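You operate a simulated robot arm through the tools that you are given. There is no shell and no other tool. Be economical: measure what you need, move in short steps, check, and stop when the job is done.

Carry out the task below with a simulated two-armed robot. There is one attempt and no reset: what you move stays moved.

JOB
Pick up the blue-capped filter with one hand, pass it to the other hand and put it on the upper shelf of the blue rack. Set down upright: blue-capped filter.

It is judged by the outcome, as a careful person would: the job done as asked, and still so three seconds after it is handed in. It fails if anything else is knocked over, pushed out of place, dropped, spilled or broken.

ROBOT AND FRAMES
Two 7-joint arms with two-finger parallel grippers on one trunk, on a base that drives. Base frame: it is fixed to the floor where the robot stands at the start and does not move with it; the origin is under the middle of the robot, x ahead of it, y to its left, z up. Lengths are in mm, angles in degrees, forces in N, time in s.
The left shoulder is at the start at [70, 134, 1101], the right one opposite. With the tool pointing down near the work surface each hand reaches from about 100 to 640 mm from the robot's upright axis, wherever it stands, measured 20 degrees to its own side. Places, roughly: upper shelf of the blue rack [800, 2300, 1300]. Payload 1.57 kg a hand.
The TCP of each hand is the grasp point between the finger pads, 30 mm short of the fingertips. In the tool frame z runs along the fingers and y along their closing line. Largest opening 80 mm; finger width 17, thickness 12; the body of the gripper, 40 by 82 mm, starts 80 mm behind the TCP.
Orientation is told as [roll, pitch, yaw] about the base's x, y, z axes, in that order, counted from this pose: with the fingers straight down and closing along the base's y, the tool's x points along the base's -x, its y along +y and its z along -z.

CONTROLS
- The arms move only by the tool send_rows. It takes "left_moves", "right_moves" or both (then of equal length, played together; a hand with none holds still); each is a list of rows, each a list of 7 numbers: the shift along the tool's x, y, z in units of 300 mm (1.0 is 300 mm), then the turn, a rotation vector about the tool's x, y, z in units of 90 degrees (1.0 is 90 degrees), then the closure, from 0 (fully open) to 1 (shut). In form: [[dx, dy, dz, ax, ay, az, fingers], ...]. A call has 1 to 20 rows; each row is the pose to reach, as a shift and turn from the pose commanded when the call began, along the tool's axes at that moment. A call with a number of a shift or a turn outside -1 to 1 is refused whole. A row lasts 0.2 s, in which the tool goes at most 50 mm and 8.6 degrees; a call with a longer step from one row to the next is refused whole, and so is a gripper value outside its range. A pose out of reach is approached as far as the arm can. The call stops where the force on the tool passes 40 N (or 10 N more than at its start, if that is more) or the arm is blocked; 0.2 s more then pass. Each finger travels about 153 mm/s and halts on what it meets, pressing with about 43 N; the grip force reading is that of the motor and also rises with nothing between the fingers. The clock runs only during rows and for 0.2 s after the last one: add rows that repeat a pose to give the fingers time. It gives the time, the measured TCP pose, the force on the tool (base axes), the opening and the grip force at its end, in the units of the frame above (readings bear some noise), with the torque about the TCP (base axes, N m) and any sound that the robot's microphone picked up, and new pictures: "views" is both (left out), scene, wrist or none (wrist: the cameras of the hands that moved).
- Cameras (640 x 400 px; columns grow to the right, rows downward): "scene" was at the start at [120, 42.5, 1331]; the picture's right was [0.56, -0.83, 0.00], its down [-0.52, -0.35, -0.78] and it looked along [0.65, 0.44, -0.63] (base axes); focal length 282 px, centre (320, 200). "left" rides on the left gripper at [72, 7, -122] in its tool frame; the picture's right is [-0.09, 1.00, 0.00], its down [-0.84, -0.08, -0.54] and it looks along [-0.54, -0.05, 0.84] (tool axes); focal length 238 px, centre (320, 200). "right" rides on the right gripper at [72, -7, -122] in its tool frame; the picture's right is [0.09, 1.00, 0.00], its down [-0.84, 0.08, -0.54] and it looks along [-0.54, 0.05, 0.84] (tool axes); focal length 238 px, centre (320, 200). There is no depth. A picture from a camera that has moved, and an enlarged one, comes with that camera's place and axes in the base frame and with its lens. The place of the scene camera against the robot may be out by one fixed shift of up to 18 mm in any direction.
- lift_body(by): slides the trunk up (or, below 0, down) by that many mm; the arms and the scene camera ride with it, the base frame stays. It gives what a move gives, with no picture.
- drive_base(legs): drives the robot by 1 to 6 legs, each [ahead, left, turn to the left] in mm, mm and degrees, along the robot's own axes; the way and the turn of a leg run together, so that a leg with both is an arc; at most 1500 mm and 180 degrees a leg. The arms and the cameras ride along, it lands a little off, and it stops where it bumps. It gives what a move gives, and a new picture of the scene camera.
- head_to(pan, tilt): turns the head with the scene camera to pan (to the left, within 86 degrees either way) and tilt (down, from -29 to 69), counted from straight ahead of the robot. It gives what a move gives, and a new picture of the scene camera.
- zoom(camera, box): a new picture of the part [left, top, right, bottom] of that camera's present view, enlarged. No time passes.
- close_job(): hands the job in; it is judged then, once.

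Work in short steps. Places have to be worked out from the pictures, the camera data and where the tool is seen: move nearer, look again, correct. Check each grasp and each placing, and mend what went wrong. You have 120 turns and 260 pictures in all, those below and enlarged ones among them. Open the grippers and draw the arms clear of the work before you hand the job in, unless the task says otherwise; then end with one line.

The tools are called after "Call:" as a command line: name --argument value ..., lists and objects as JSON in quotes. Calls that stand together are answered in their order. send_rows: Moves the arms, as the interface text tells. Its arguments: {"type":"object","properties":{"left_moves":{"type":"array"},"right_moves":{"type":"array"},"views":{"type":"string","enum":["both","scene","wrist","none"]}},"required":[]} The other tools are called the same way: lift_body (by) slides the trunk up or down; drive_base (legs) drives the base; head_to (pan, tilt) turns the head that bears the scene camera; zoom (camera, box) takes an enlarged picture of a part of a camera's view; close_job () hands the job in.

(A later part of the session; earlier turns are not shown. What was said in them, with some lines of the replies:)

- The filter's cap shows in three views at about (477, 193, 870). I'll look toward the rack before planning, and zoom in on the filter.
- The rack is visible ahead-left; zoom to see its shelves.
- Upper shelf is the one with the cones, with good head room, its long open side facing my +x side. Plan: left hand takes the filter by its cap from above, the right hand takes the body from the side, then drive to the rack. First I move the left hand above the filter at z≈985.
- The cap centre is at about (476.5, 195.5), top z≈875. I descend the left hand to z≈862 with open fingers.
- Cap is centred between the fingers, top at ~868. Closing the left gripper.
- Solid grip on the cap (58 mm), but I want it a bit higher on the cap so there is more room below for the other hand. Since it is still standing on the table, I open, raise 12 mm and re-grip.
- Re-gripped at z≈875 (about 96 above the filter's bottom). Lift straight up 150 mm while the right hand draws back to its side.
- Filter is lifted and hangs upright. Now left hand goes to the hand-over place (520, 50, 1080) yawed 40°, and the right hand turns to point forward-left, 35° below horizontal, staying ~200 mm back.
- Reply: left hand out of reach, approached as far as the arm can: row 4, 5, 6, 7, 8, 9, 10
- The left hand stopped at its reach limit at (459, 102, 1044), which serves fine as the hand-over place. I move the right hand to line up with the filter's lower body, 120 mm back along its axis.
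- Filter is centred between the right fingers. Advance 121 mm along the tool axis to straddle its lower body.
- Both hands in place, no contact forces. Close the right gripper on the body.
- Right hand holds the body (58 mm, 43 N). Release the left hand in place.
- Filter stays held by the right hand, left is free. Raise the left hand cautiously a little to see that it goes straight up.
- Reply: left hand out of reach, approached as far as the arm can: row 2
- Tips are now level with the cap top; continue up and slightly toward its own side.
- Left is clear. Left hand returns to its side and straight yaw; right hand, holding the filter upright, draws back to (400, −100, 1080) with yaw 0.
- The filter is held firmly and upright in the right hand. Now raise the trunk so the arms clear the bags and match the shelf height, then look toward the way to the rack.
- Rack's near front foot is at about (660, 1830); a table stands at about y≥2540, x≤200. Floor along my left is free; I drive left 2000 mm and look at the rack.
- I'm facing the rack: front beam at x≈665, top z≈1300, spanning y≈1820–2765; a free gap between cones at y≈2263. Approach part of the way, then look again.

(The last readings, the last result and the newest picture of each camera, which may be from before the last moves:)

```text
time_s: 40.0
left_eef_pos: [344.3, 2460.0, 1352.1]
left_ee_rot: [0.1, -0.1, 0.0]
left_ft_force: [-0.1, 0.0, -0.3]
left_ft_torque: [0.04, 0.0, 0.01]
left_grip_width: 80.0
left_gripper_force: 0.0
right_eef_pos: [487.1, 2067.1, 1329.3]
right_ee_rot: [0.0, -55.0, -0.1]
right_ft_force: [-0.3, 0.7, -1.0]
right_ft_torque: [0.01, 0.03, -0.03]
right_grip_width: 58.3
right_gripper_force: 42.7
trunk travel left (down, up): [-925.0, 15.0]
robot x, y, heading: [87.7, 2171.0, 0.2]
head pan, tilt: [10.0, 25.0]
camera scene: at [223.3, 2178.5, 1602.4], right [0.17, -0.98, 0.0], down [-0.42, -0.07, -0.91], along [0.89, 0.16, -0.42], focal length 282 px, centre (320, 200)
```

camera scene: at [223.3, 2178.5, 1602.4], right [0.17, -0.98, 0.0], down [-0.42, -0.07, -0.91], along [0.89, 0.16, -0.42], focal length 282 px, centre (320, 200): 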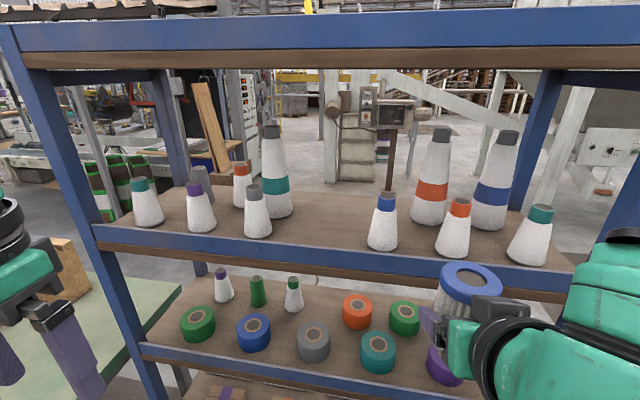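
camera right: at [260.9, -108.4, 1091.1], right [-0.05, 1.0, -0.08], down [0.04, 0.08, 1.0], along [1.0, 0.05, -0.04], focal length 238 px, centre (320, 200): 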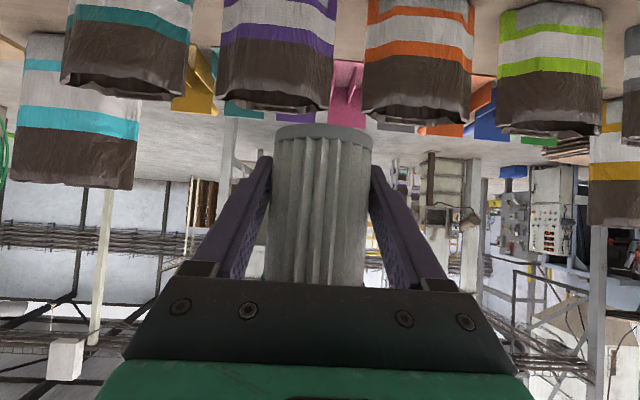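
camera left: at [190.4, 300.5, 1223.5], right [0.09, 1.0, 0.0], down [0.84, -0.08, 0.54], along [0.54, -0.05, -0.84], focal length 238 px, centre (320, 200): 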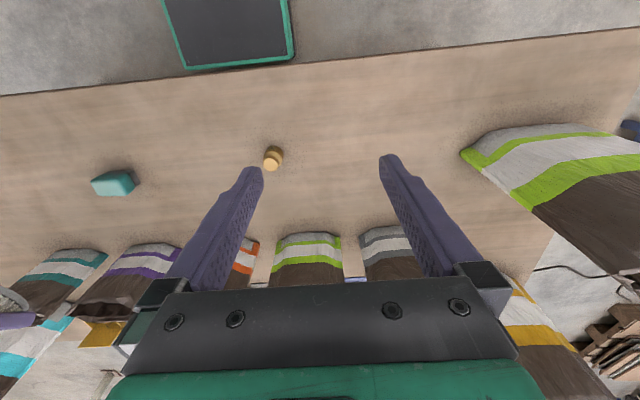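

Clear view: gap between front cones spans y≈2177–2375, centre ≈2276, shelf z≈1290. Bring the right hand (raised 65 mm) across to that line while still in front of the rack, left hand a bit further out.

Call:
send_rows --left_moves '[[0, 0.03, 0, 0, 0, 0, 0], [0, 0.07, 0, 0, 0, 0, 0], [0, 0.12, 0, 0, 0, 0, 0], [0, 0.16, 0, 0, 0, 0, 0], [0, 0.2, 0, 0, 0, 0, 0], [0, 0.2, 0, 0, 0, 0, 0], [0, 0.2, 0, 0, 0, 0, 0]]' --right_moves '[[-0.03, 0.1, -0.02, 0, 0, 0, 0.6], [-0.06, 0.22, -0.04, 0, 0, 0, 0.6], [-0.09, 0.34, -0.062, 0, 0, 0, 0.6], [-0.12, 0.46, -0.083, 0, 0, 0, 0.6], [-0.15, 0.58, -0.105, 0, 0, 0, 0.6], [-0.177, 0.697, -0.124, 0, 0, 0, 0.6], [-0.177, 0.697, -0.124, 0, 0, 0, 0.6]]'

```text
time_s: 41.6
left_eef_pos: [345.3, 2520.6, 1351.4]
left_ee_rot: [-0.1, 0.0, 0.0]
left_ft_force: [0.4, -0.4, 0.5]
left_ft_torque: [0.0, 0.01, -0.04]
left_grip_width: 80.0
left_gripper_force: 0.1
right_eef_pos: [488.6, 2275.8, 1393.8]
right_ee_rot: [0.1, -55.0, -0.1]
right_ft_force: [-0.6, -0.5, -0.6]
right_ft_torque: [0.0, 0.03, 0.01]
right_grip_width: 58.2
right_gripper_force: 43.4
trunk travel left (down, up): [-925.0, 15.0]
robot x, y, heading: [83.1, 2166.7, 0.1]
head pan, tilt: [10.0, 25.0]
camera scene: at [223.6, 2177.9, 1602.3], right [0.17, -0.98, 0.0], down [-0.42, -0.07, -0.91], along [0.89, 0.16, -0.42], focal length 282 px, centre (320, 200)
camera right: at [345.9, 2268.4, 1405.2], right [-0.05, 1.0, -0.07], down [0.04, 0.08, 1.0], along [1.0, 0.05, -0.04], focal length 238 px, centre (320, 200)
camera left: at [273.3, 2528.8, 1474.3], right [0.09, 1.0, 0.0], down [0.84, -0.08, 0.54], along [0.54, -0.05, -0.84], focal length 238 px, centre (320, 200)
```

scene: 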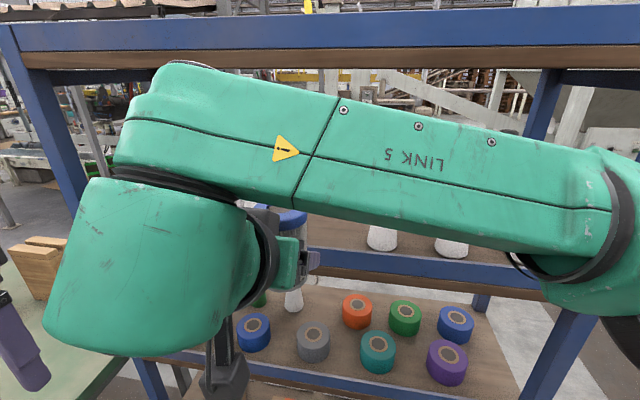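
right: 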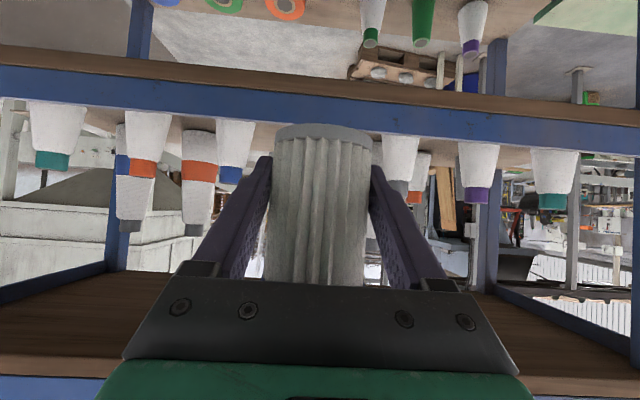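
left: 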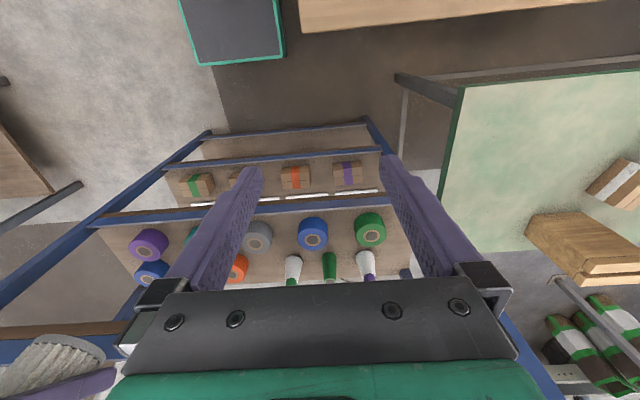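

Wrist view confirms the gap: centre y≈2283, front beam at x≈640, top z≈1300. Drive 150 mm ahead; the filter's bottom is at z≈1363, above the beam and between the cones.

Call:
drive_base --legs '[[140, 8, 0]]'

Call:
send_rows --right_moves '[[0, 0, 0, 0, 0, 0, 0.6]]' --views "wrist"

```text
time_s: 43.0
left_eef_pos: [477.4, 2529.1, 1353.4]
left_ee_rot: [0.1, -0.2, 0.0]
left_ft_force: [0.4, -0.2, 0.0]
left_ft_torque: [0.01, -0.02, -0.01]
left_grip_width: 79.6
left_gripper_force: 0.1
right_eef_pos: [620.8, 2284.0, 1394.6]
right_ee_rot: [0.0, -55.2, 0.0]
right_ft_force: [-0.3, -0.7, -2.0]
right_ft_torque: [0.01, -0.03, 0.04]
right_grip_width: 58.2
right_gripper_force: 43.2
trunk travel left (down, up): [-925.0, 15.0]
robot x, y, heading: [224.1, 2175.6, -0.1]
head pan, tilt: [10.0, 25.0]
camera scene: at [356.4, 2186.5, 1602.9], right [0.17, -0.98, 0.0], down [-0.41, -0.07, -0.91], along [0.89, 0.16, -0.42], focal length 282 px, centre (320, 200)
```

scene: 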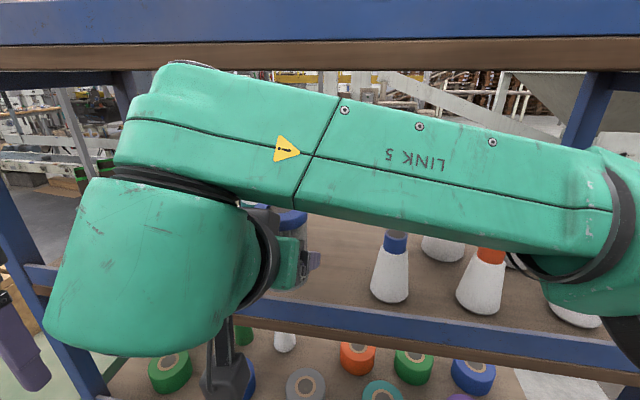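

```text
time_s: 43.4
left_eef_pos: [484.0, 2530.4, 1351.2]
left_ee_rot: [0.0, 0.0, 0.0]
left_ft_force: [-0.3, 0.1, 1.5]
left_ft_torque: [-0.01, -0.04, -0.01]
left_grip_width: 80.0
left_gripper_force: 0.0
right_eef_pos: [626.8, 2283.6, 1393.7]
right_ee_rot: [0.0, -54.9, 0.1]
right_ft_force: [-0.4, 0.1, -1.3]
right_ft_torque: [0.02, 0.03, 0.02]
right_grip_width: 58.3
right_gripper_force: 43.3
trunk travel left (down, up): [-925.0, 15.0]
robot x, y, heading: [221.7, 2175.6, 0.0]
head pan, tilt: [10.0, 25.0]
camera right: at [484.8, 2277.2, 1404.9], right [-0.05, 1.0, -0.08], down [0.04, 0.08, 1.0], along [1.0, 0.05, -0.04], focal length 238 px, centre (320, 200)
```

right: 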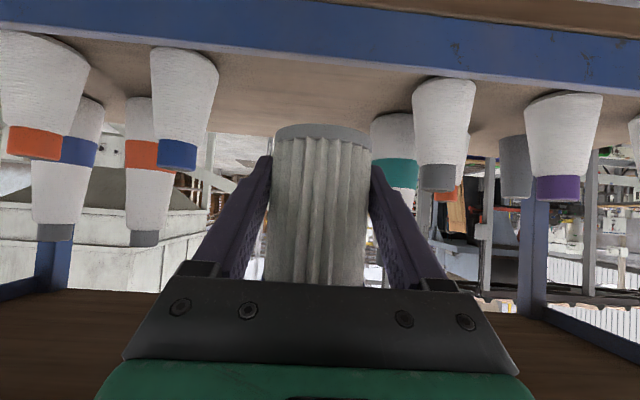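

Beam edge ≈(658, z≈1296). I move ahead 98 mm and 8 mm right, staying high, so the filter stands over the shelf about 65 mm behind the edge.

Call:
send_rows --right_moves '[[-0.047, -0.007, 0.067, 0, 0, 0, 0.6], [-0.094, -0.014, 0.134, 0, 0, 0, 0.6], [-0.14, -0.02, 0.2, 0, 0, 0, 0.6], [-0.187, -0.027, 0.268, 0, 0, 0, 0.6], [-0.187, -0.027, 0.268, 0, 0, 0, 0.6]]'

```text
time_s: 44.5
left_eef_pos: [483.7, 2529.7, 1351.3]
left_ee_rot: [0.0, 0.0, 0.0]
left_ft_force: [0.1, 0.1, -0.6]
left_ft_torque: [-0.01, -0.01, 0.04]
left_grip_width: 80.1
left_gripper_force: 0.1
right_eef_pos: [722.9, 2275.5, 1392.5]
right_ee_rot: [0.0, -54.9, 0.1]
right_ft_force: [0.9, -0.1, -0.2]
right_ft_torque: [0.02, 0.03, 0.03]
right_grip_width: 58.2
right_gripper_force: 43.2
trunk travel left (down, up): [-925.0, 15.0]
robot x, y, heading: [220.5, 2174.3, -0.0]
head pan, tilt: [10.0, 25.0]
camera scene: at [362.6, 2186.9, 1602.2], right [0.17, -0.98, 0.0], down [-0.42, -0.07, -0.91], along [0.89, 0.16, -0.42], focal length 282 px, centre (320, 200)
camera right: at [581.4, 2268.9, 1404.4], right [-0.05, 1.0, -0.08], down [0.04, 0.08, 1.0], along [1.0, 0.05, -0.04], focal length 238 px, centre (320, 200)
```

scene: 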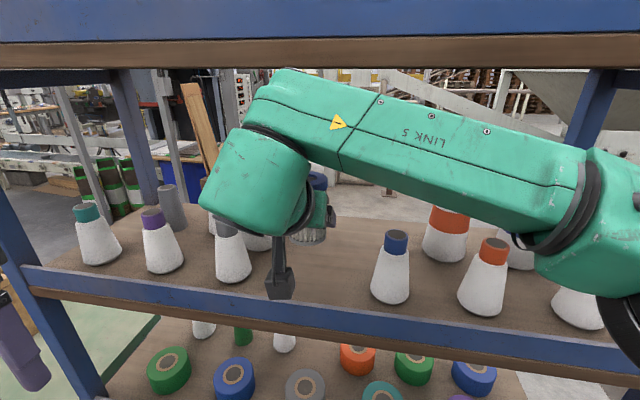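
right: 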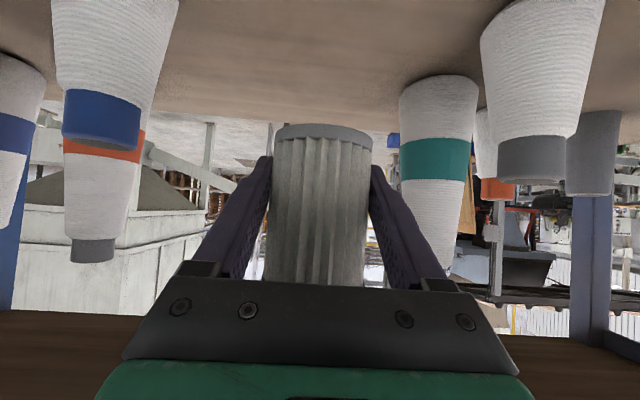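

Filter is over the shelf with clear space both sides. Lower 50 mm first.

Call:
send_rows --right_moves '[[0.046, 0, 0.032, 0, 0, 0, 0.6], [0.092, 0, 0.064, 0, 0, 0, 0.6], [0.1365, 0, 0.0956, 0, 0, 0, 0.6], [0.1365, 0, 0.0956, 0, 0, 0, 0.6]]'

Call:
zoom --camera "scene" --box '[200, 160, 440, 310]'

```text
time_s: 45.5
left_eef_pos: [482.8, 2528.9, 1352.3]
left_ee_rot: [0.0, 0.0, -0.1]
left_ft_force: [0.0, -0.4, 0.3]
left_ft_torque: [-0.01, 0.03, 0.02]
left_grip_width: 79.9
left_gripper_force: 0.1
right_eef_pos: [722.9, 2274.8, 1343.3]
right_ee_rot: [0.0, -55.0, 0.0]
right_ft_force: [0.5, -0.6, -0.1]
right_ft_torque: [-0.02, 0.01, 0.02]
right_grip_width: 58.1
right_gripper_force: 43.2
trunk travel left (down, up): [-925.0, 15.0]
robot x, y, heading: [222.1, 2173.1, -0.4]
head pan, tilt: [10.0, 25.0]
camera scene: at [361.5, 2186.8, 1602.3], right [0.17, -0.98, 0.0], down [-0.42, -0.07, -0.91], along [0.89, 0.16, -0.42], focal length 282 px, centre (320, 200)
camera right: at [580.9, 2268.7, 1354.8], right [-0.05, 1.0, -0.08], down [0.04, 0.08, 1.0], along [1.0, 0.05, -0.04], focal length 238 px, centre (320, 200)
```

scene: 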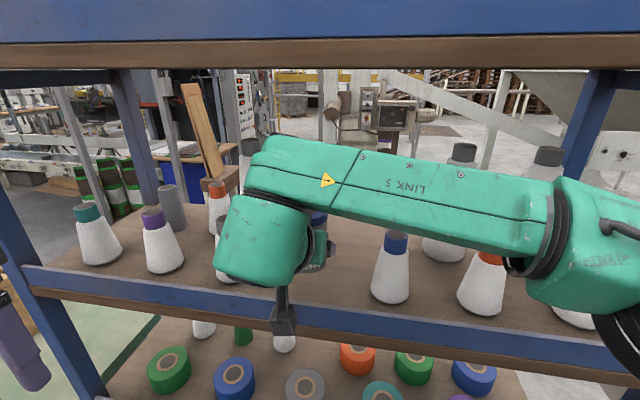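
right: 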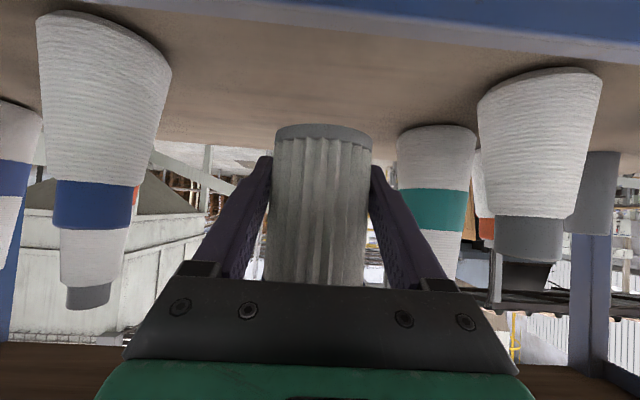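

```text
2.67 times, centred on (320, 235) of scene
camera zoom: at [361.5, 2186.8, 1602.3], right [0.17, -0.98, 0.0], down [-0.42, -0.07, -0.91], along [0.89, 0.16, -0.42], focal length 751 px, centre (320, 107)
```

zoom: 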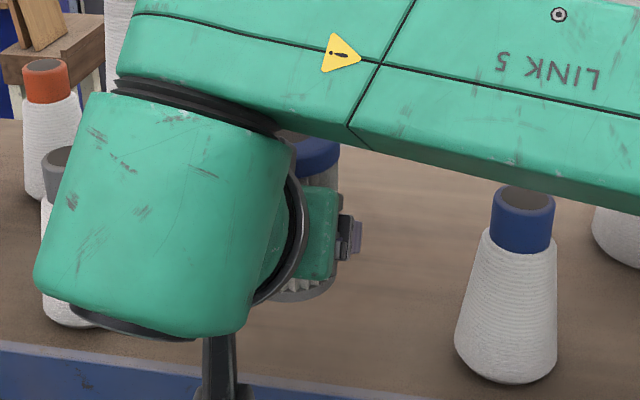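

Filter bottom ≈1312, shelf ≈1294. Lower slowly 14 mm and check forces.

Call:
send_rows --right_moves '[[0.014, 0, 0.01, 0, 0, 0, 0.6], [0.027, 0, 0.019, 0, 0, 0, 0.6], [0.038, 0, 0.0268, 0, 0, 0, 0.6]]' --views "wrist"

```text
time_s: 46.4
left_eef_pos: [482.0, 2530.8, 1351.8]
left_ee_rot: [-0.1, 0.0, 0.0]
left_ft_force: [-1.0, 0.3, -0.7]
left_ft_torque: [-0.01, -0.02, 0.0]
left_grip_width: 80.4
left_gripper_force: 0.1
right_eef_pos: [723.5, 2276.1, 1328.9]
right_ee_rot: [0.0, -54.9, 0.1]
right_ft_force: [0.5, 0.6, -1.0]
right_ft_torque: [0.0, -0.01, 0.0]
right_grip_width: 58.1
right_gripper_force: 42.9
trunk travel left (down, up): [-925.0, 15.0]
robot x, y, heading: [224.3, 2175.6, -0.0]
head pan, tilt: [10.0, 25.0]
camera right: at [581.2, 2269.4, 1340.4], right [-0.05, 1.0, -0.08], down [0.04, 0.08, 1.0], along [1.0, 0.05, -0.04], focal length 238 px, centre (320, 200)
```

right: 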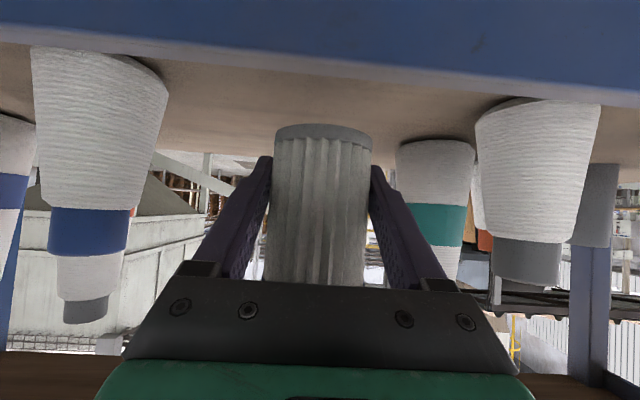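

No contact yet. Continue 4 mm more in fine steps.

Call:
send_rows --right_moves '[[0.0055, 0, 0.0038, 0, 0, 0, 0.6], [0.011, 0, 0.0077, 0, 0, 0, 0.6]]' --views "none"

```text
time_s: 47.0
left_eef_pos: [483.0, 2529.6, 1352.5]
left_ee_rot: [0.0, 0.0, 0.0]
left_ft_force: [0.7, 0.2, -0.4]
left_ft_torque: [-0.01, 0.01, -0.01]
left_grip_width: 79.9
left_gripper_force: 0.1
right_eef_pos: [724.4, 2274.5, 1325.3]
right_ee_rot: [0.0, -55.0, -0.1]
right_ft_force: [0.0, -0.2, -1.7]
right_ft_torque: [-0.01, 0.0, -0.02]
right_grip_width: 58.1
right_gripper_force: 43.1
trunk travel left (down, up): [-925.0, 15.0]
robot x, y, heading: [220.9, 2175.9, -0.1]
head pan, tilt: [10.0, 25.0]
```

Still free; 4 mm more.

Call:
send_rows --right_moves '[[0.0055, 0, 0.0038, 0, 0, 0, 0.6], [0.011, 0, 0.0077, 0, 0, 0, 0.6]]' --views "wrist"

```text
time_s: 47.5
left_eef_pos: [482.8, 2530.4, 1351.7]
left_ee_rot: [-0.1, 0.0, 0.0]
left_ft_force: [0.4, 1.0, -0.7]
left_ft_torque: [-0.02, -0.04, 0.02]
left_grip_width: 79.9
left_gripper_force: 0.0
right_eef_pos: [724.1, 2274.8, 1320.5]
right_ee_rot: [0.0, -55.0, 0.0]
right_ft_force: [0.1, -0.7, -0.8]
right_ft_torque: [0.02, -0.02, 0.0]
right_grip_width: 58.2
right_gripper_force: 43.7
trunk travel left (down, up): [-925.0, 15.0]
robot x, y, heading: [221.8, 2181.4, -0.3]
head pan, tilt: [10.0, 25.0]
camera right: at [581.8, 2268.1, 1332.7], right [-0.05, 1.0, -0.08], down [0.04, 0.08, 1.0], along [1.0, 0.05, -0.04], focal length 238 px, centre (320, 200)
```

right: 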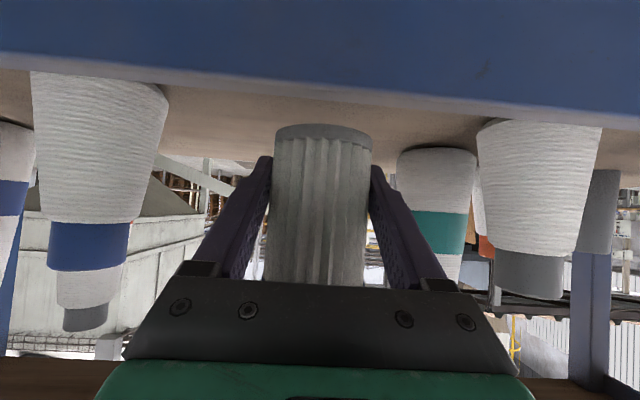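

Filter bottom ≈1290, shelf by the cone bases ≈1286. Continue in 2 mm steps.

Call:
send_rows --right_moves '[[0.0055, 0, 0.0038, 0, 0, 0, 0.6], [0.009, 0, 0.0063, 0, 0, 0, 0.6]]' --views "none"

```text
time_s: 48.1
left_eef_pos: [482.9, 2530.2, 1352.2]
left_ee_rot: [0.0, 0.0, -0.1]
left_ft_force: [0.7, -0.1, -0.2]
left_ft_torque: [0.0, 0.04, 0.01]
left_grip_width: 80.1
left_gripper_force: 0.1
right_eef_pos: [723.2, 2275.9, 1317.0]
right_ee_rot: [0.0, -55.0, -0.1]
right_ft_force: [-0.3, -0.2, -0.9]
right_ft_torque: [-0.01, -0.01, -0.02]
right_grip_width: 58.4
right_gripper_force: 43.5
trunk travel left (down, up): [-925.0, 15.0]
robot x, y, heading: [228.4, 2177.3, 0.1]
head pan, tilt: [10.0, 25.0]
```

Call:
send_rows --right_moves '[[0.0055, 0, 0.0038, 0, 0, 0, 0.6], [0.009, 0, 0.0063, 0, 0, 0, 0.6]]' --views "wrist"

```text
time_s: 48.8
left_eef_pos: [482.7, 2529.2, 1351.9]
left_ee_rot: [-0.1, -0.1, 0.0]
left_ft_force: [-1.2, -0.6, 0.7]
left_ft_torque: [0.04, 0.01, -0.01]
left_grip_width: 79.9
left_gripper_force: 0.1
right_eef_pos: [723.5, 2275.0, 1313.7]
right_ee_rot: [0.0, -55.1, 0.0]
right_ft_force: [0.4, -0.1, -1.4]
right_ft_torque: [0.01, -0.01, 0.02]
right_grip_width: 58.1
right_gripper_force: 42.6
trunk travel left (down, up): [-925.0, 15.0]
robot x, y, heading: [218.3, 2174.8, 0.0]
head pan, tilt: [10.0, 25.0]
camera right: at [581.4, 2268.2, 1326.3], right [-0.05, 1.0, -0.08], down [0.04, 0.08, 1.0], along [1.0, 0.05, -0.04], focal length 238 px, centre (320, 200)
```

right: 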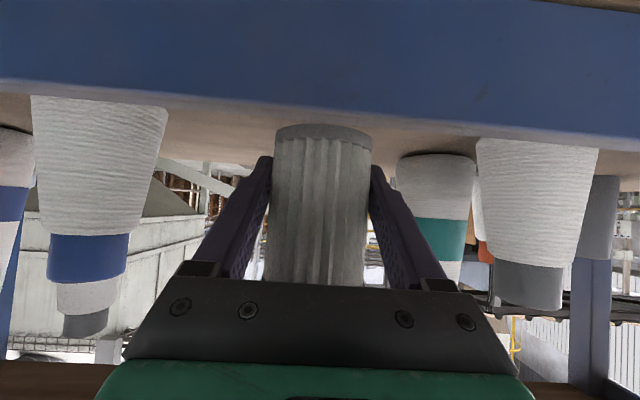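

Still no contact. Continue 3 mm.

Call:
send_rows --right_moves '[[0.0055, 0, 0.0038, 0, 0, 0, 0.6], [0.009, 0, 0.0063, 0, 0, 0, 0.6]]' --views "none"

```text
time_s: 49.4
left_eef_pos: [482.6, 2528.7, 1352.9]
left_ee_rot: [0.1, 0.0, 0.0]
left_ft_force: [-0.5, -0.4, 0.1]
left_ft_torque: [-0.01, 0.0, 0.02]
left_grip_width: 80.1
left_gripper_force: 0.1
right_eef_pos: [724.6, 2276.3, 1311.6]
right_ee_rot: [0.0, -55.0, 0.0]
right_ft_force: [-0.4, 0.1, -1.2]
right_ft_torque: [-0.02, 0.01, -0.01]
right_grip_width: 58.2
right_gripper_force: 42.7
trunk travel left (down, up): [-925.0, 15.0]
robot x, y, heading: [225.5, 2174.3, -0.2]
head pan, tilt: [10.0, 25.0]
```

Call:
send_rows --right_moves '[[0.0055, 0, 0.0038, 0, 0, 0, 0.6], [0.009, 0, 0.0063, 0, 0, 0, 0.6]]' --views "wrist"

```text
time_s: 50.0
left_eef_pos: [482.3, 2530.2, 1352.6]
left_ee_rot: [0.0, 0.0, 0.0]
left_ft_force: [-0.2, -0.7, 0.2]
left_ft_torque: [0.01, 0.02, -0.02]
left_grip_width: 80.0
left_gripper_force: 0.1
right_eef_pos: [723.1, 2276.7, 1307.6]
right_ee_rot: [0.0, -54.9, 0.0]
right_ft_force: [-0.2, -0.2, -0.4]
right_ft_torque: [-0.01, -0.01, 0.01]
right_grip_width: 58.2
right_gripper_force: 43.4
trunk travel left (down, up): [-925.0, 15.0]
robot x, y, heading: [220.0, 2179.7, -0.1]
head pan, tilt: [10.0, 25.0]
camera right: at [581.1, 2269.5, 1319.4], right [-0.05, 1.0, -0.08], down [0.04, 0.08, 1.0], along [1.0, 0.05, -0.04], focal length 238 px, centre (320, 200)
```

right: 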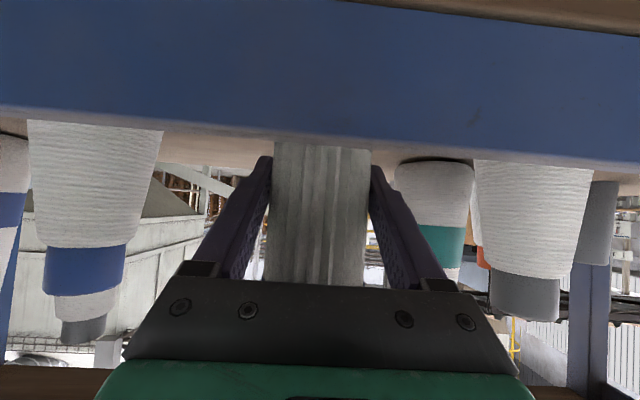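

The front beam is a lip (top ≈1299) above the board; parallax on the rear cone puts the board at ≈1264, so about 12 mm remain. Lower 7 mm, then finer.

Call:
send_rows --right_moves '[[0.007, 0, 0.0048, 0, 0, 0, 0.6], [0.014, 0, 0.0096, 0, 0, 0, 0.6], [0.019, 0, 0.0134, 0, 0, 0, 0.6]]' --views "none"

```text
time_s: 50.8
left_eef_pos: [484.3, 2529.7, 1352.5]
left_ee_rot: [0.0, 0.0, 0.0]
left_ft_force: [0.5, 0.0, -0.5]
left_ft_torque: [0.02, 0.0, 0.01]
left_grip_width: 80.2
left_gripper_force: 0.1
right_eef_pos: [723.6, 2274.7, 1301.3]
right_ee_rot: [0.0, -55.0, 0.0]
right_ft_force: [-0.1, 0.2, -0.7]
right_ft_torque: [0.0, -0.03, 0.01]
right_grip_width: 58.0
right_gripper_force: 42.9
trunk travel left (down, up): [-925.0, 15.0]
robot x, y, heading: [219.5, 2175.5, 0.1]
head pan, tilt: [10.0, 25.0]
```

Call:
send_rows --right_moves '[[0.0055, 0, 0.0038, 0, 0, 0, 0.6], [0.009, 0, 0.0063, 0, 0, 0, 0.6]]' --views "both"

```text
time_s: 51.4
left_eef_pos: [482.1, 2528.6, 1351.4]
left_ee_rot: [0.0, 0.1, 0.0]
left_ft_force: [-0.2, -0.8, -0.1]
left_ft_torque: [-0.02, -0.01, 0.01]
left_grip_width: 80.0
left_gripper_force: 0.0
right_eef_pos: [724.8, 2275.8, 1298.4]
right_ee_rot: [0.0, -55.0, 0.0]
right_ft_force: [0.1, -0.7, -1.3]
right_ft_torque: [-0.02, -0.03, -0.01]
right_grip_width: 58.2
right_gripper_force: 42.9
trunk travel left (down, up): [-925.0, 15.0]
robot x, y, heading: [220.9, 2179.8, -0.2]
head pan, tilt: [10.0, 25.0]
camera scene: at [361.8, 2186.9, 1602.3], right [0.17, -0.98, 0.0], down [-0.42, -0.07, -0.91], along [0.89, 0.16, -0.42], focal length 282 px, centre (320, 200)
camera right: at [581.6, 2269.0, 1309.4], right [-0.05, 1.0, -0.08], down [0.04, 0.08, 1.0], along [1.0, 0.05, -0.04], focal length 238 px, centre (320, 200)
```

scene: 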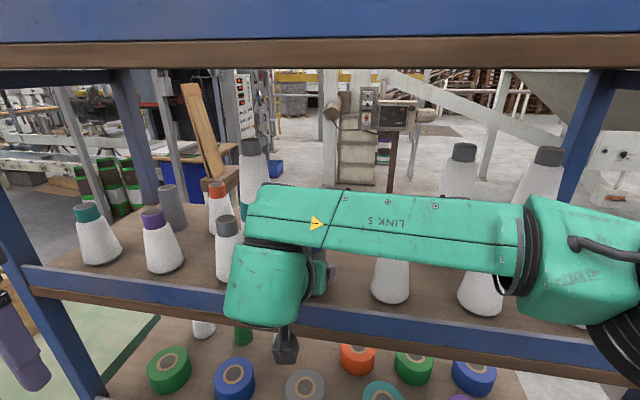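
right: 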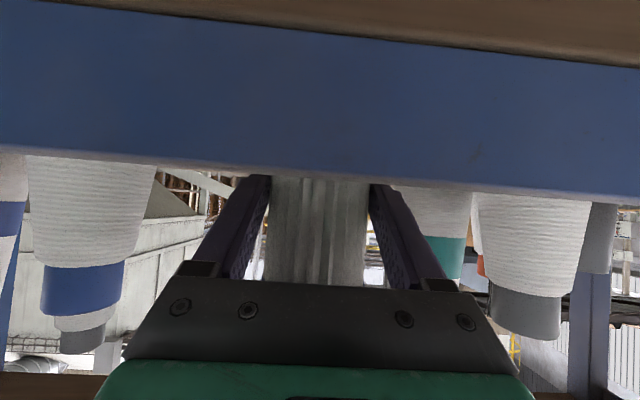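

Still free at TCP 1298. Continue fine lowering.

Call:
send_rows --right_moves '[[0.0055, 0, 0.0038, 0, 0, 0, 0.6], [0.009, 0, 0.0063, 0, 0, 0, 0.6]]' --views "none"

```text
time_s: 52.0
left_eef_pos: [482.4, 2529.6, 1352.0]
left_ee_rot: [0.0, 0.1, 0.0]
left_ft_force: [0.8, 0.3, 0.4]
left_ft_torque: [-0.01, -0.01, 0.0]
left_grip_width: 79.9
left_gripper_force: 0.0
right_eef_pos: [724.2, 2275.8, 1294.0]
right_ee_rot: [0.1, -55.0, 0.0]
right_ft_force: [0.0, -0.3, -0.9]
right_ft_torque: [0.01, 0.03, -0.01]
right_grip_width: 58.2
right_gripper_force: 43.0
trunk travel left (down, up): [-925.0, 15.0]
robot x, y, heading: [223.2, 2170.2, 0.0]
head pan, tilt: [10.0, 25.0]
```

Call:
send_rows --right_moves '[[0.004, 0, 0.0028, 0, 0, 0, 0.6], [0.008, 0, 0.0056, 0, 0, 0, 0.6]]' --views "none"

```text
time_s: 52.5
left_eef_pos: [482.4, 2529.5, 1352.3]
left_ee_rot: [-0.1, 0.0, 0.0]
left_ft_force: [0.3, -0.3, -0.7]
left_ft_torque: [0.01, 0.0, -0.01]
left_grip_width: 80.0
left_gripper_force: 0.0
right_eef_pos: [724.5, 2275.9, 1291.1]
right_ee_rot: [0.1, -55.0, 0.0]
right_ft_force: [-0.1, -0.2, -0.4]
right_ft_torque: [0.01, -0.02, 0.01]
right_grip_width: 58.1
right_gripper_force: 43.5
trunk travel left (down, up): [-925.0, 15.0]
robot x, y, heading: [222.7, 2178.3, 0.1]
head pan, tilt: [10.0, 25.0]
```

Call:
send_rows --right_moves '[[0.004, 0, 0.0028, 0, 0, 0, 0.6], [0.008, 0, 0.0056, 0, 0, 0, 0.6]]' --views "none"

```text
time_s: 53.1
left_eef_pos: [482.3, 2530.2, 1353.1]
left_ee_rot: [0.1, -0.1, 0.1]
left_ft_force: [-0.2, -0.8, 0.1]
left_ft_torque: [0.04, 0.04, -0.02]
left_grip_width: 80.1
left_gripper_force: 0.1
right_eef_pos: [723.9, 2275.6, 1291.5]
right_ee_rot: [0.2, -55.3, -0.2]
right_ft_force: [3.2, 1.3, 11.9]
right_ft_torque: [-0.14, 0.17, 0.01]
right_grip_width: 58.5
right_gripper_force: 42.4
trunk travel left (down, up): [-925.0, 15.0]
robot x, y, heading: [219.2, 2173.5, 0.2]
head pan, tilt: [10.0, 25.0]
```

Contact: 12 N upward at the expected board height. View before releasing.

Call:
send_rows --right_moves '[[-0.0015, 0, -0.001, 0, 0, 0, 0.6]]' --views "both"

```text
time_s: 53.5
left_eef_pos: [483.2, 2530.8, 1352.1]
left_ee_rot: [0.0, -0.1, 0.0]
left_ft_force: [0.2, 0.0, -0.4]
left_ft_torque: [0.02, -0.01, -0.01]
left_grip_width: 80.0
left_gripper_force: 0.1
right_eef_pos: [724.3, 2276.1, 1289.6]
right_ee_rot: [0.0, -55.1, -0.1]
right_ft_force: [5.0, 2.0, 16.1]
right_ft_torque: [-0.06, 0.12, 0.01]
right_grip_width: 58.0
right_gripper_force: 42.8
trunk travel left (down, up): [-925.0, 15.0]
robot x, y, heading: [222.2, 2175.6, -0.2]
head pan, tilt: [10.0, 25.0]
camera scene: at [360.7, 2187.3, 1602.6], right [0.17, -0.98, 0.0], down [-0.42, -0.07, -0.91], along [0.89, 0.16, -0.42], focal length 282 px, centre (320, 200)
camera right: at [582.0, 2269.2, 1301.4], right [-0.05, 1.0, -0.07], down [0.03, 0.08, 1.0], along [1.0, 0.05, -0.04], focal length 238 px, centre (320, 200)
```

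scene: 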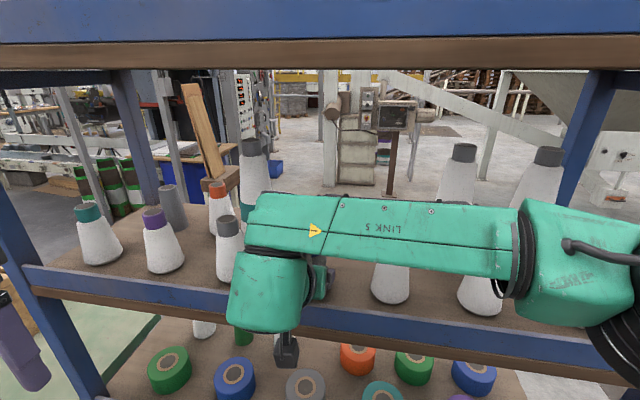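
right: 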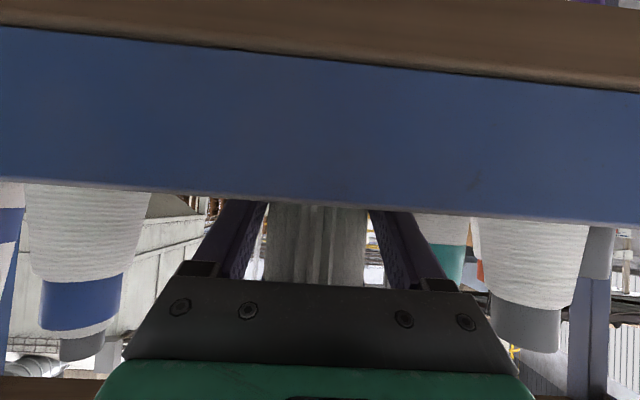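

The small torque says the force acts right under the TCP, i.e. the filter's bottom rests on the board. Release gradually.

Call:
send_rows --right_moves '[[-0.003, 0, -0.002, 0, 0, 0, 0.6], [-0.003, 0, -0.002, 0, 0, 0, 0.25], [-0.003, 0, -0.002, 0, 0, 0, 0.15], [-0.003, 0, -0.002, 0, 0, 0, 0], [-0.003, 0, -0.002, 0, 0, 0, 0]]' --views "wrist"

```text
time_s: 54.8
left_eef_pos: [483.3, 2529.0, 1352.0]
left_ee_rot: [0.0, 0.0, 0.0]
left_ft_force: [-0.2, 0.4, 0.0]
left_ft_torque: [0.02, -0.01, 0.0]
left_grip_width: 79.9
left_gripper_force: 0.1
right_eef_pos: [724.9, 2274.1, 1288.9]
right_ee_rot: [0.0, -55.0, 0.0]
right_ft_force: [0.0, 0.3, 1.3]
right_ft_torque: [0.04, -0.01, -0.02]
right_grip_width: 79.8
right_gripper_force: 0.0
trunk travel left (down, up): [-925.0, 15.0]
robot x, y, heading: [221.1, 2174.5, 0.4]
head pan, tilt: [10.0, 25.0]
camera right: at [582.1, 2268.2, 1301.4], right [-0.05, 1.0, -0.08], down [0.04, 0.08, 1.0], along [1.0, 0.05, -0.04], focal length 238 px, centre (320, 200)
```

right: 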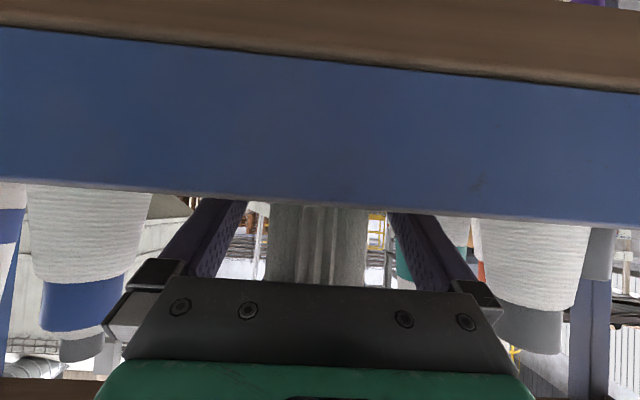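

Released and standing. Back out along the tool axis.

Call:
send_rows --right_moves '[[0, 0, -0.05, 0, 0, 0, 0], [0, 0, -0.12, 0, 0, 0, 0], [0, 0, -0.22, 0, 0, 0, 0], [0, 0, -0.34, 0, 0, 0, 0], [0, 0, -0.45, 0, 0, 0, 0], [0, 0, -0.45, 0, 0, 0, 0]]'

```text
time_s: 56.1
left_eef_pos: [482.8, 2528.4, 1352.3]
left_ee_rot: [-0.1, 0.0, 0.0]
left_ft_force: [0.0, 0.6, -0.4]
left_ft_torque: [0.02, -0.02, 0.02]
left_grip_width: 80.2
left_gripper_force: 0.0
right_eef_pos: [614.1, 2274.1, 1368.8]
right_ee_rot: [0.0, -55.0, 0.0]
right_ft_force: [0.5, 0.1, 0.8]
right_ft_torque: [-0.01, 0.02, 0.01]
right_grip_width: 80.0
right_gripper_force: 0.1
trunk travel left (down, up): [-925.0, 15.0]
robot x, y, heading: [223.8, 2180.4, -0.1]
head pan, tilt: [10.0, 25.0]
camera scene: at [362.1, 2186.7, 1602.3], right [0.17, -0.98, 0.0], down [-0.42, -0.07, -0.91], along [0.89, 0.16, -0.42], focal length 282 px, centre (320, 200)
camera right: at [471.5, 2267.7, 1379.7], right [-0.05, 1.0, -0.08], down [0.04, 0.08, 1.0], along [1.0, 0.05, -0.04], focal length 238 px, centre (320, 200)
```

scene: 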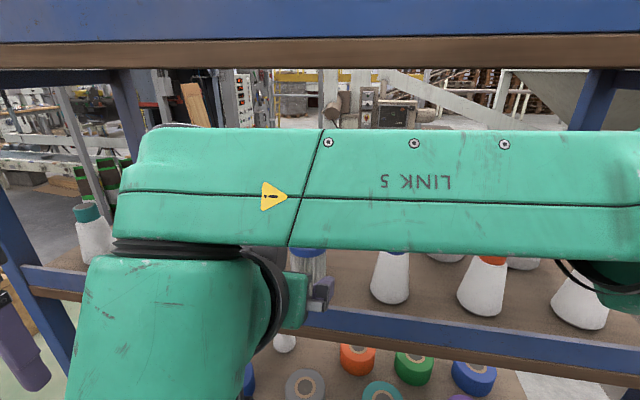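
right: 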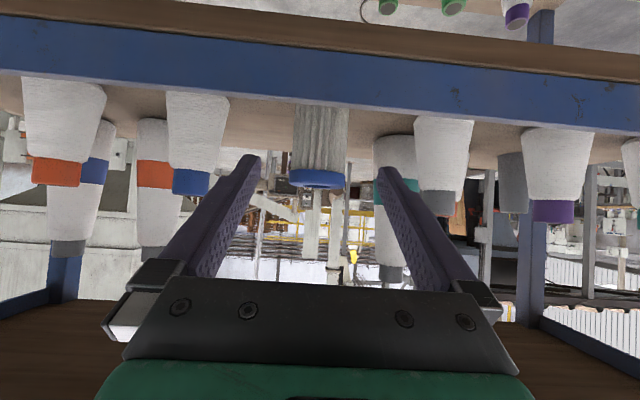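

The filter stands upright between the cones, none disturbed. Drive back 250 mm to draw the arms clear and take a check view.

Call:
drive_base --legs '[[-250, -20, 0]]'

Call:
send_rows --right_moves '[[0, -0.12, 0, 0, 0, 0, 0], [0, -0.26, 0, 0, 0, 0, 0], [0, -0.4, 0, 0, 0, 0, 0], [0, -0.54, 0, 0, 0, 0, 0], [0, -0.68, 0, 0, 0, 0, 0], [0, -0.8, 0, 0, 0, 0, 0], [0, -0.8, 0, 0, 0, 0, 0]]' --views "scene"

Call:
zoom --camera "scene" --box '[150, 90, 550, 340]'

```text
time_s: 58.0
left_eef_pos: [243.2, 2508.4, 1350.7]
left_ee_rot: [0.1, 0.3, -0.2]
left_ft_force: [0.5, 0.3, 0.5]
left_ft_torque: [-0.03, 0.0, 0.03]
left_grip_width: 80.0
left_gripper_force: 0.1
right_eef_pos: [373.1, 2253.5, 1366.5]
right_ee_rot: [0.0, -54.7, -0.2]
right_ft_force: [-0.4, -0.5, 0.1]
right_ft_torque: [-0.01, 0.02, 0.01]
right_grip_width: 79.8
right_gripper_force: 0.1
trunk travel left (down, up): [-925.0, 15.0]
robot x, y, heading: [-23.4, 2158.3, -0.3]
head pan, tilt: [10.0, 25.0]
camera scene: at [122.2, 2166.8, 1601.8], right [0.17, -0.99, 0.0], down [-0.42, -0.07, -0.9], along [0.89, 0.15, -0.43], focal length 282 px, centre (320, 200)
```

scene: 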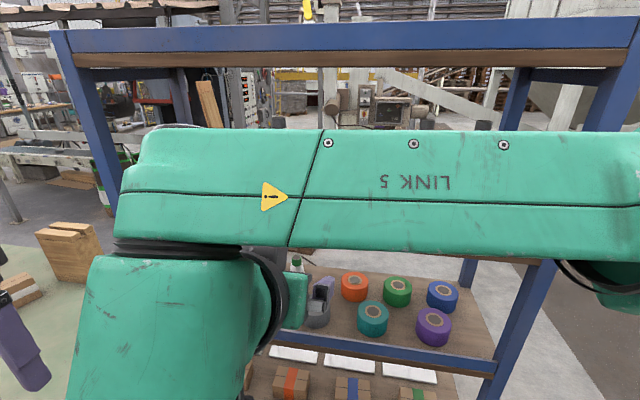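

```text
time_s: 59.5
left_eef_pos: [239.7, 2508.8, 1351.4]
left_ee_rot: [0.0, 0.0, -0.2]
left_ft_force: [-0.1, -0.3, -0.1]
left_ft_torque: [0.0, -0.01, 0.04]
left_grip_width: 79.6
left_gripper_force: 0.0
right_eef_pos: [367.3, 2012.6, 1366.1]
right_ee_rot: [-0.1, -55.1, 0.0]
right_ft_force: [0.0, -0.8, -0.7]
right_ft_torque: [-0.03, -0.04, 0.03]
right_grip_width: 79.9
right_gripper_force: 0.0
trunk travel left (down, up): [-925.0, 15.0]
robot x, y, heading: [-23.0, 2155.9, -0.1]
head pan, tilt: [10.0, 25.0]
camera scene: at [116.5, 2167.2, 1602.4], right [0.17, -0.99, 0.0], down [-0.42, -0.07, -0.91], along [0.89, 0.15, -0.42], focal length 282 px, centre (320, 200)
```

scene: 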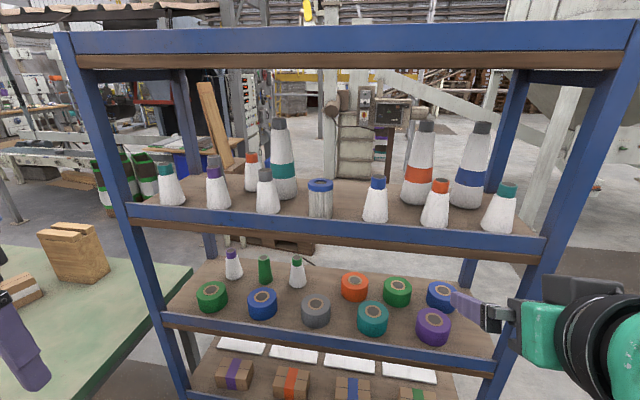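

```text
1.60 times, centred on (350, 215) of scene
camera zoom: at [116.5, 2167.2, 1602.4], right [0.17, -0.99, 0.0], down [-0.42, -0.07, -0.91], along [0.89, 0.15, -0.42], focal length 450 px, centre (272, 176)
```

zoom: 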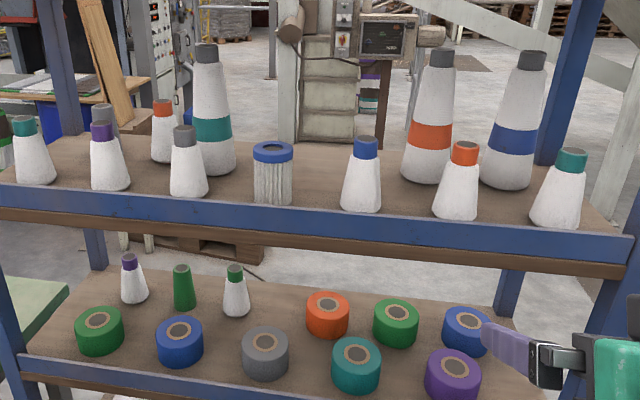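

The filter stands upright on the upper shelf, every cone is still in its place, and both grippers are open and clear. Handing in.

Call:
close_job

```text
The job is handed in.
```

The blue-capped filter was picked up with the left hand, passed to the right, and now stands upright on the upper shelf of the blue rack; the final view showed nothing on the rack disturbed.
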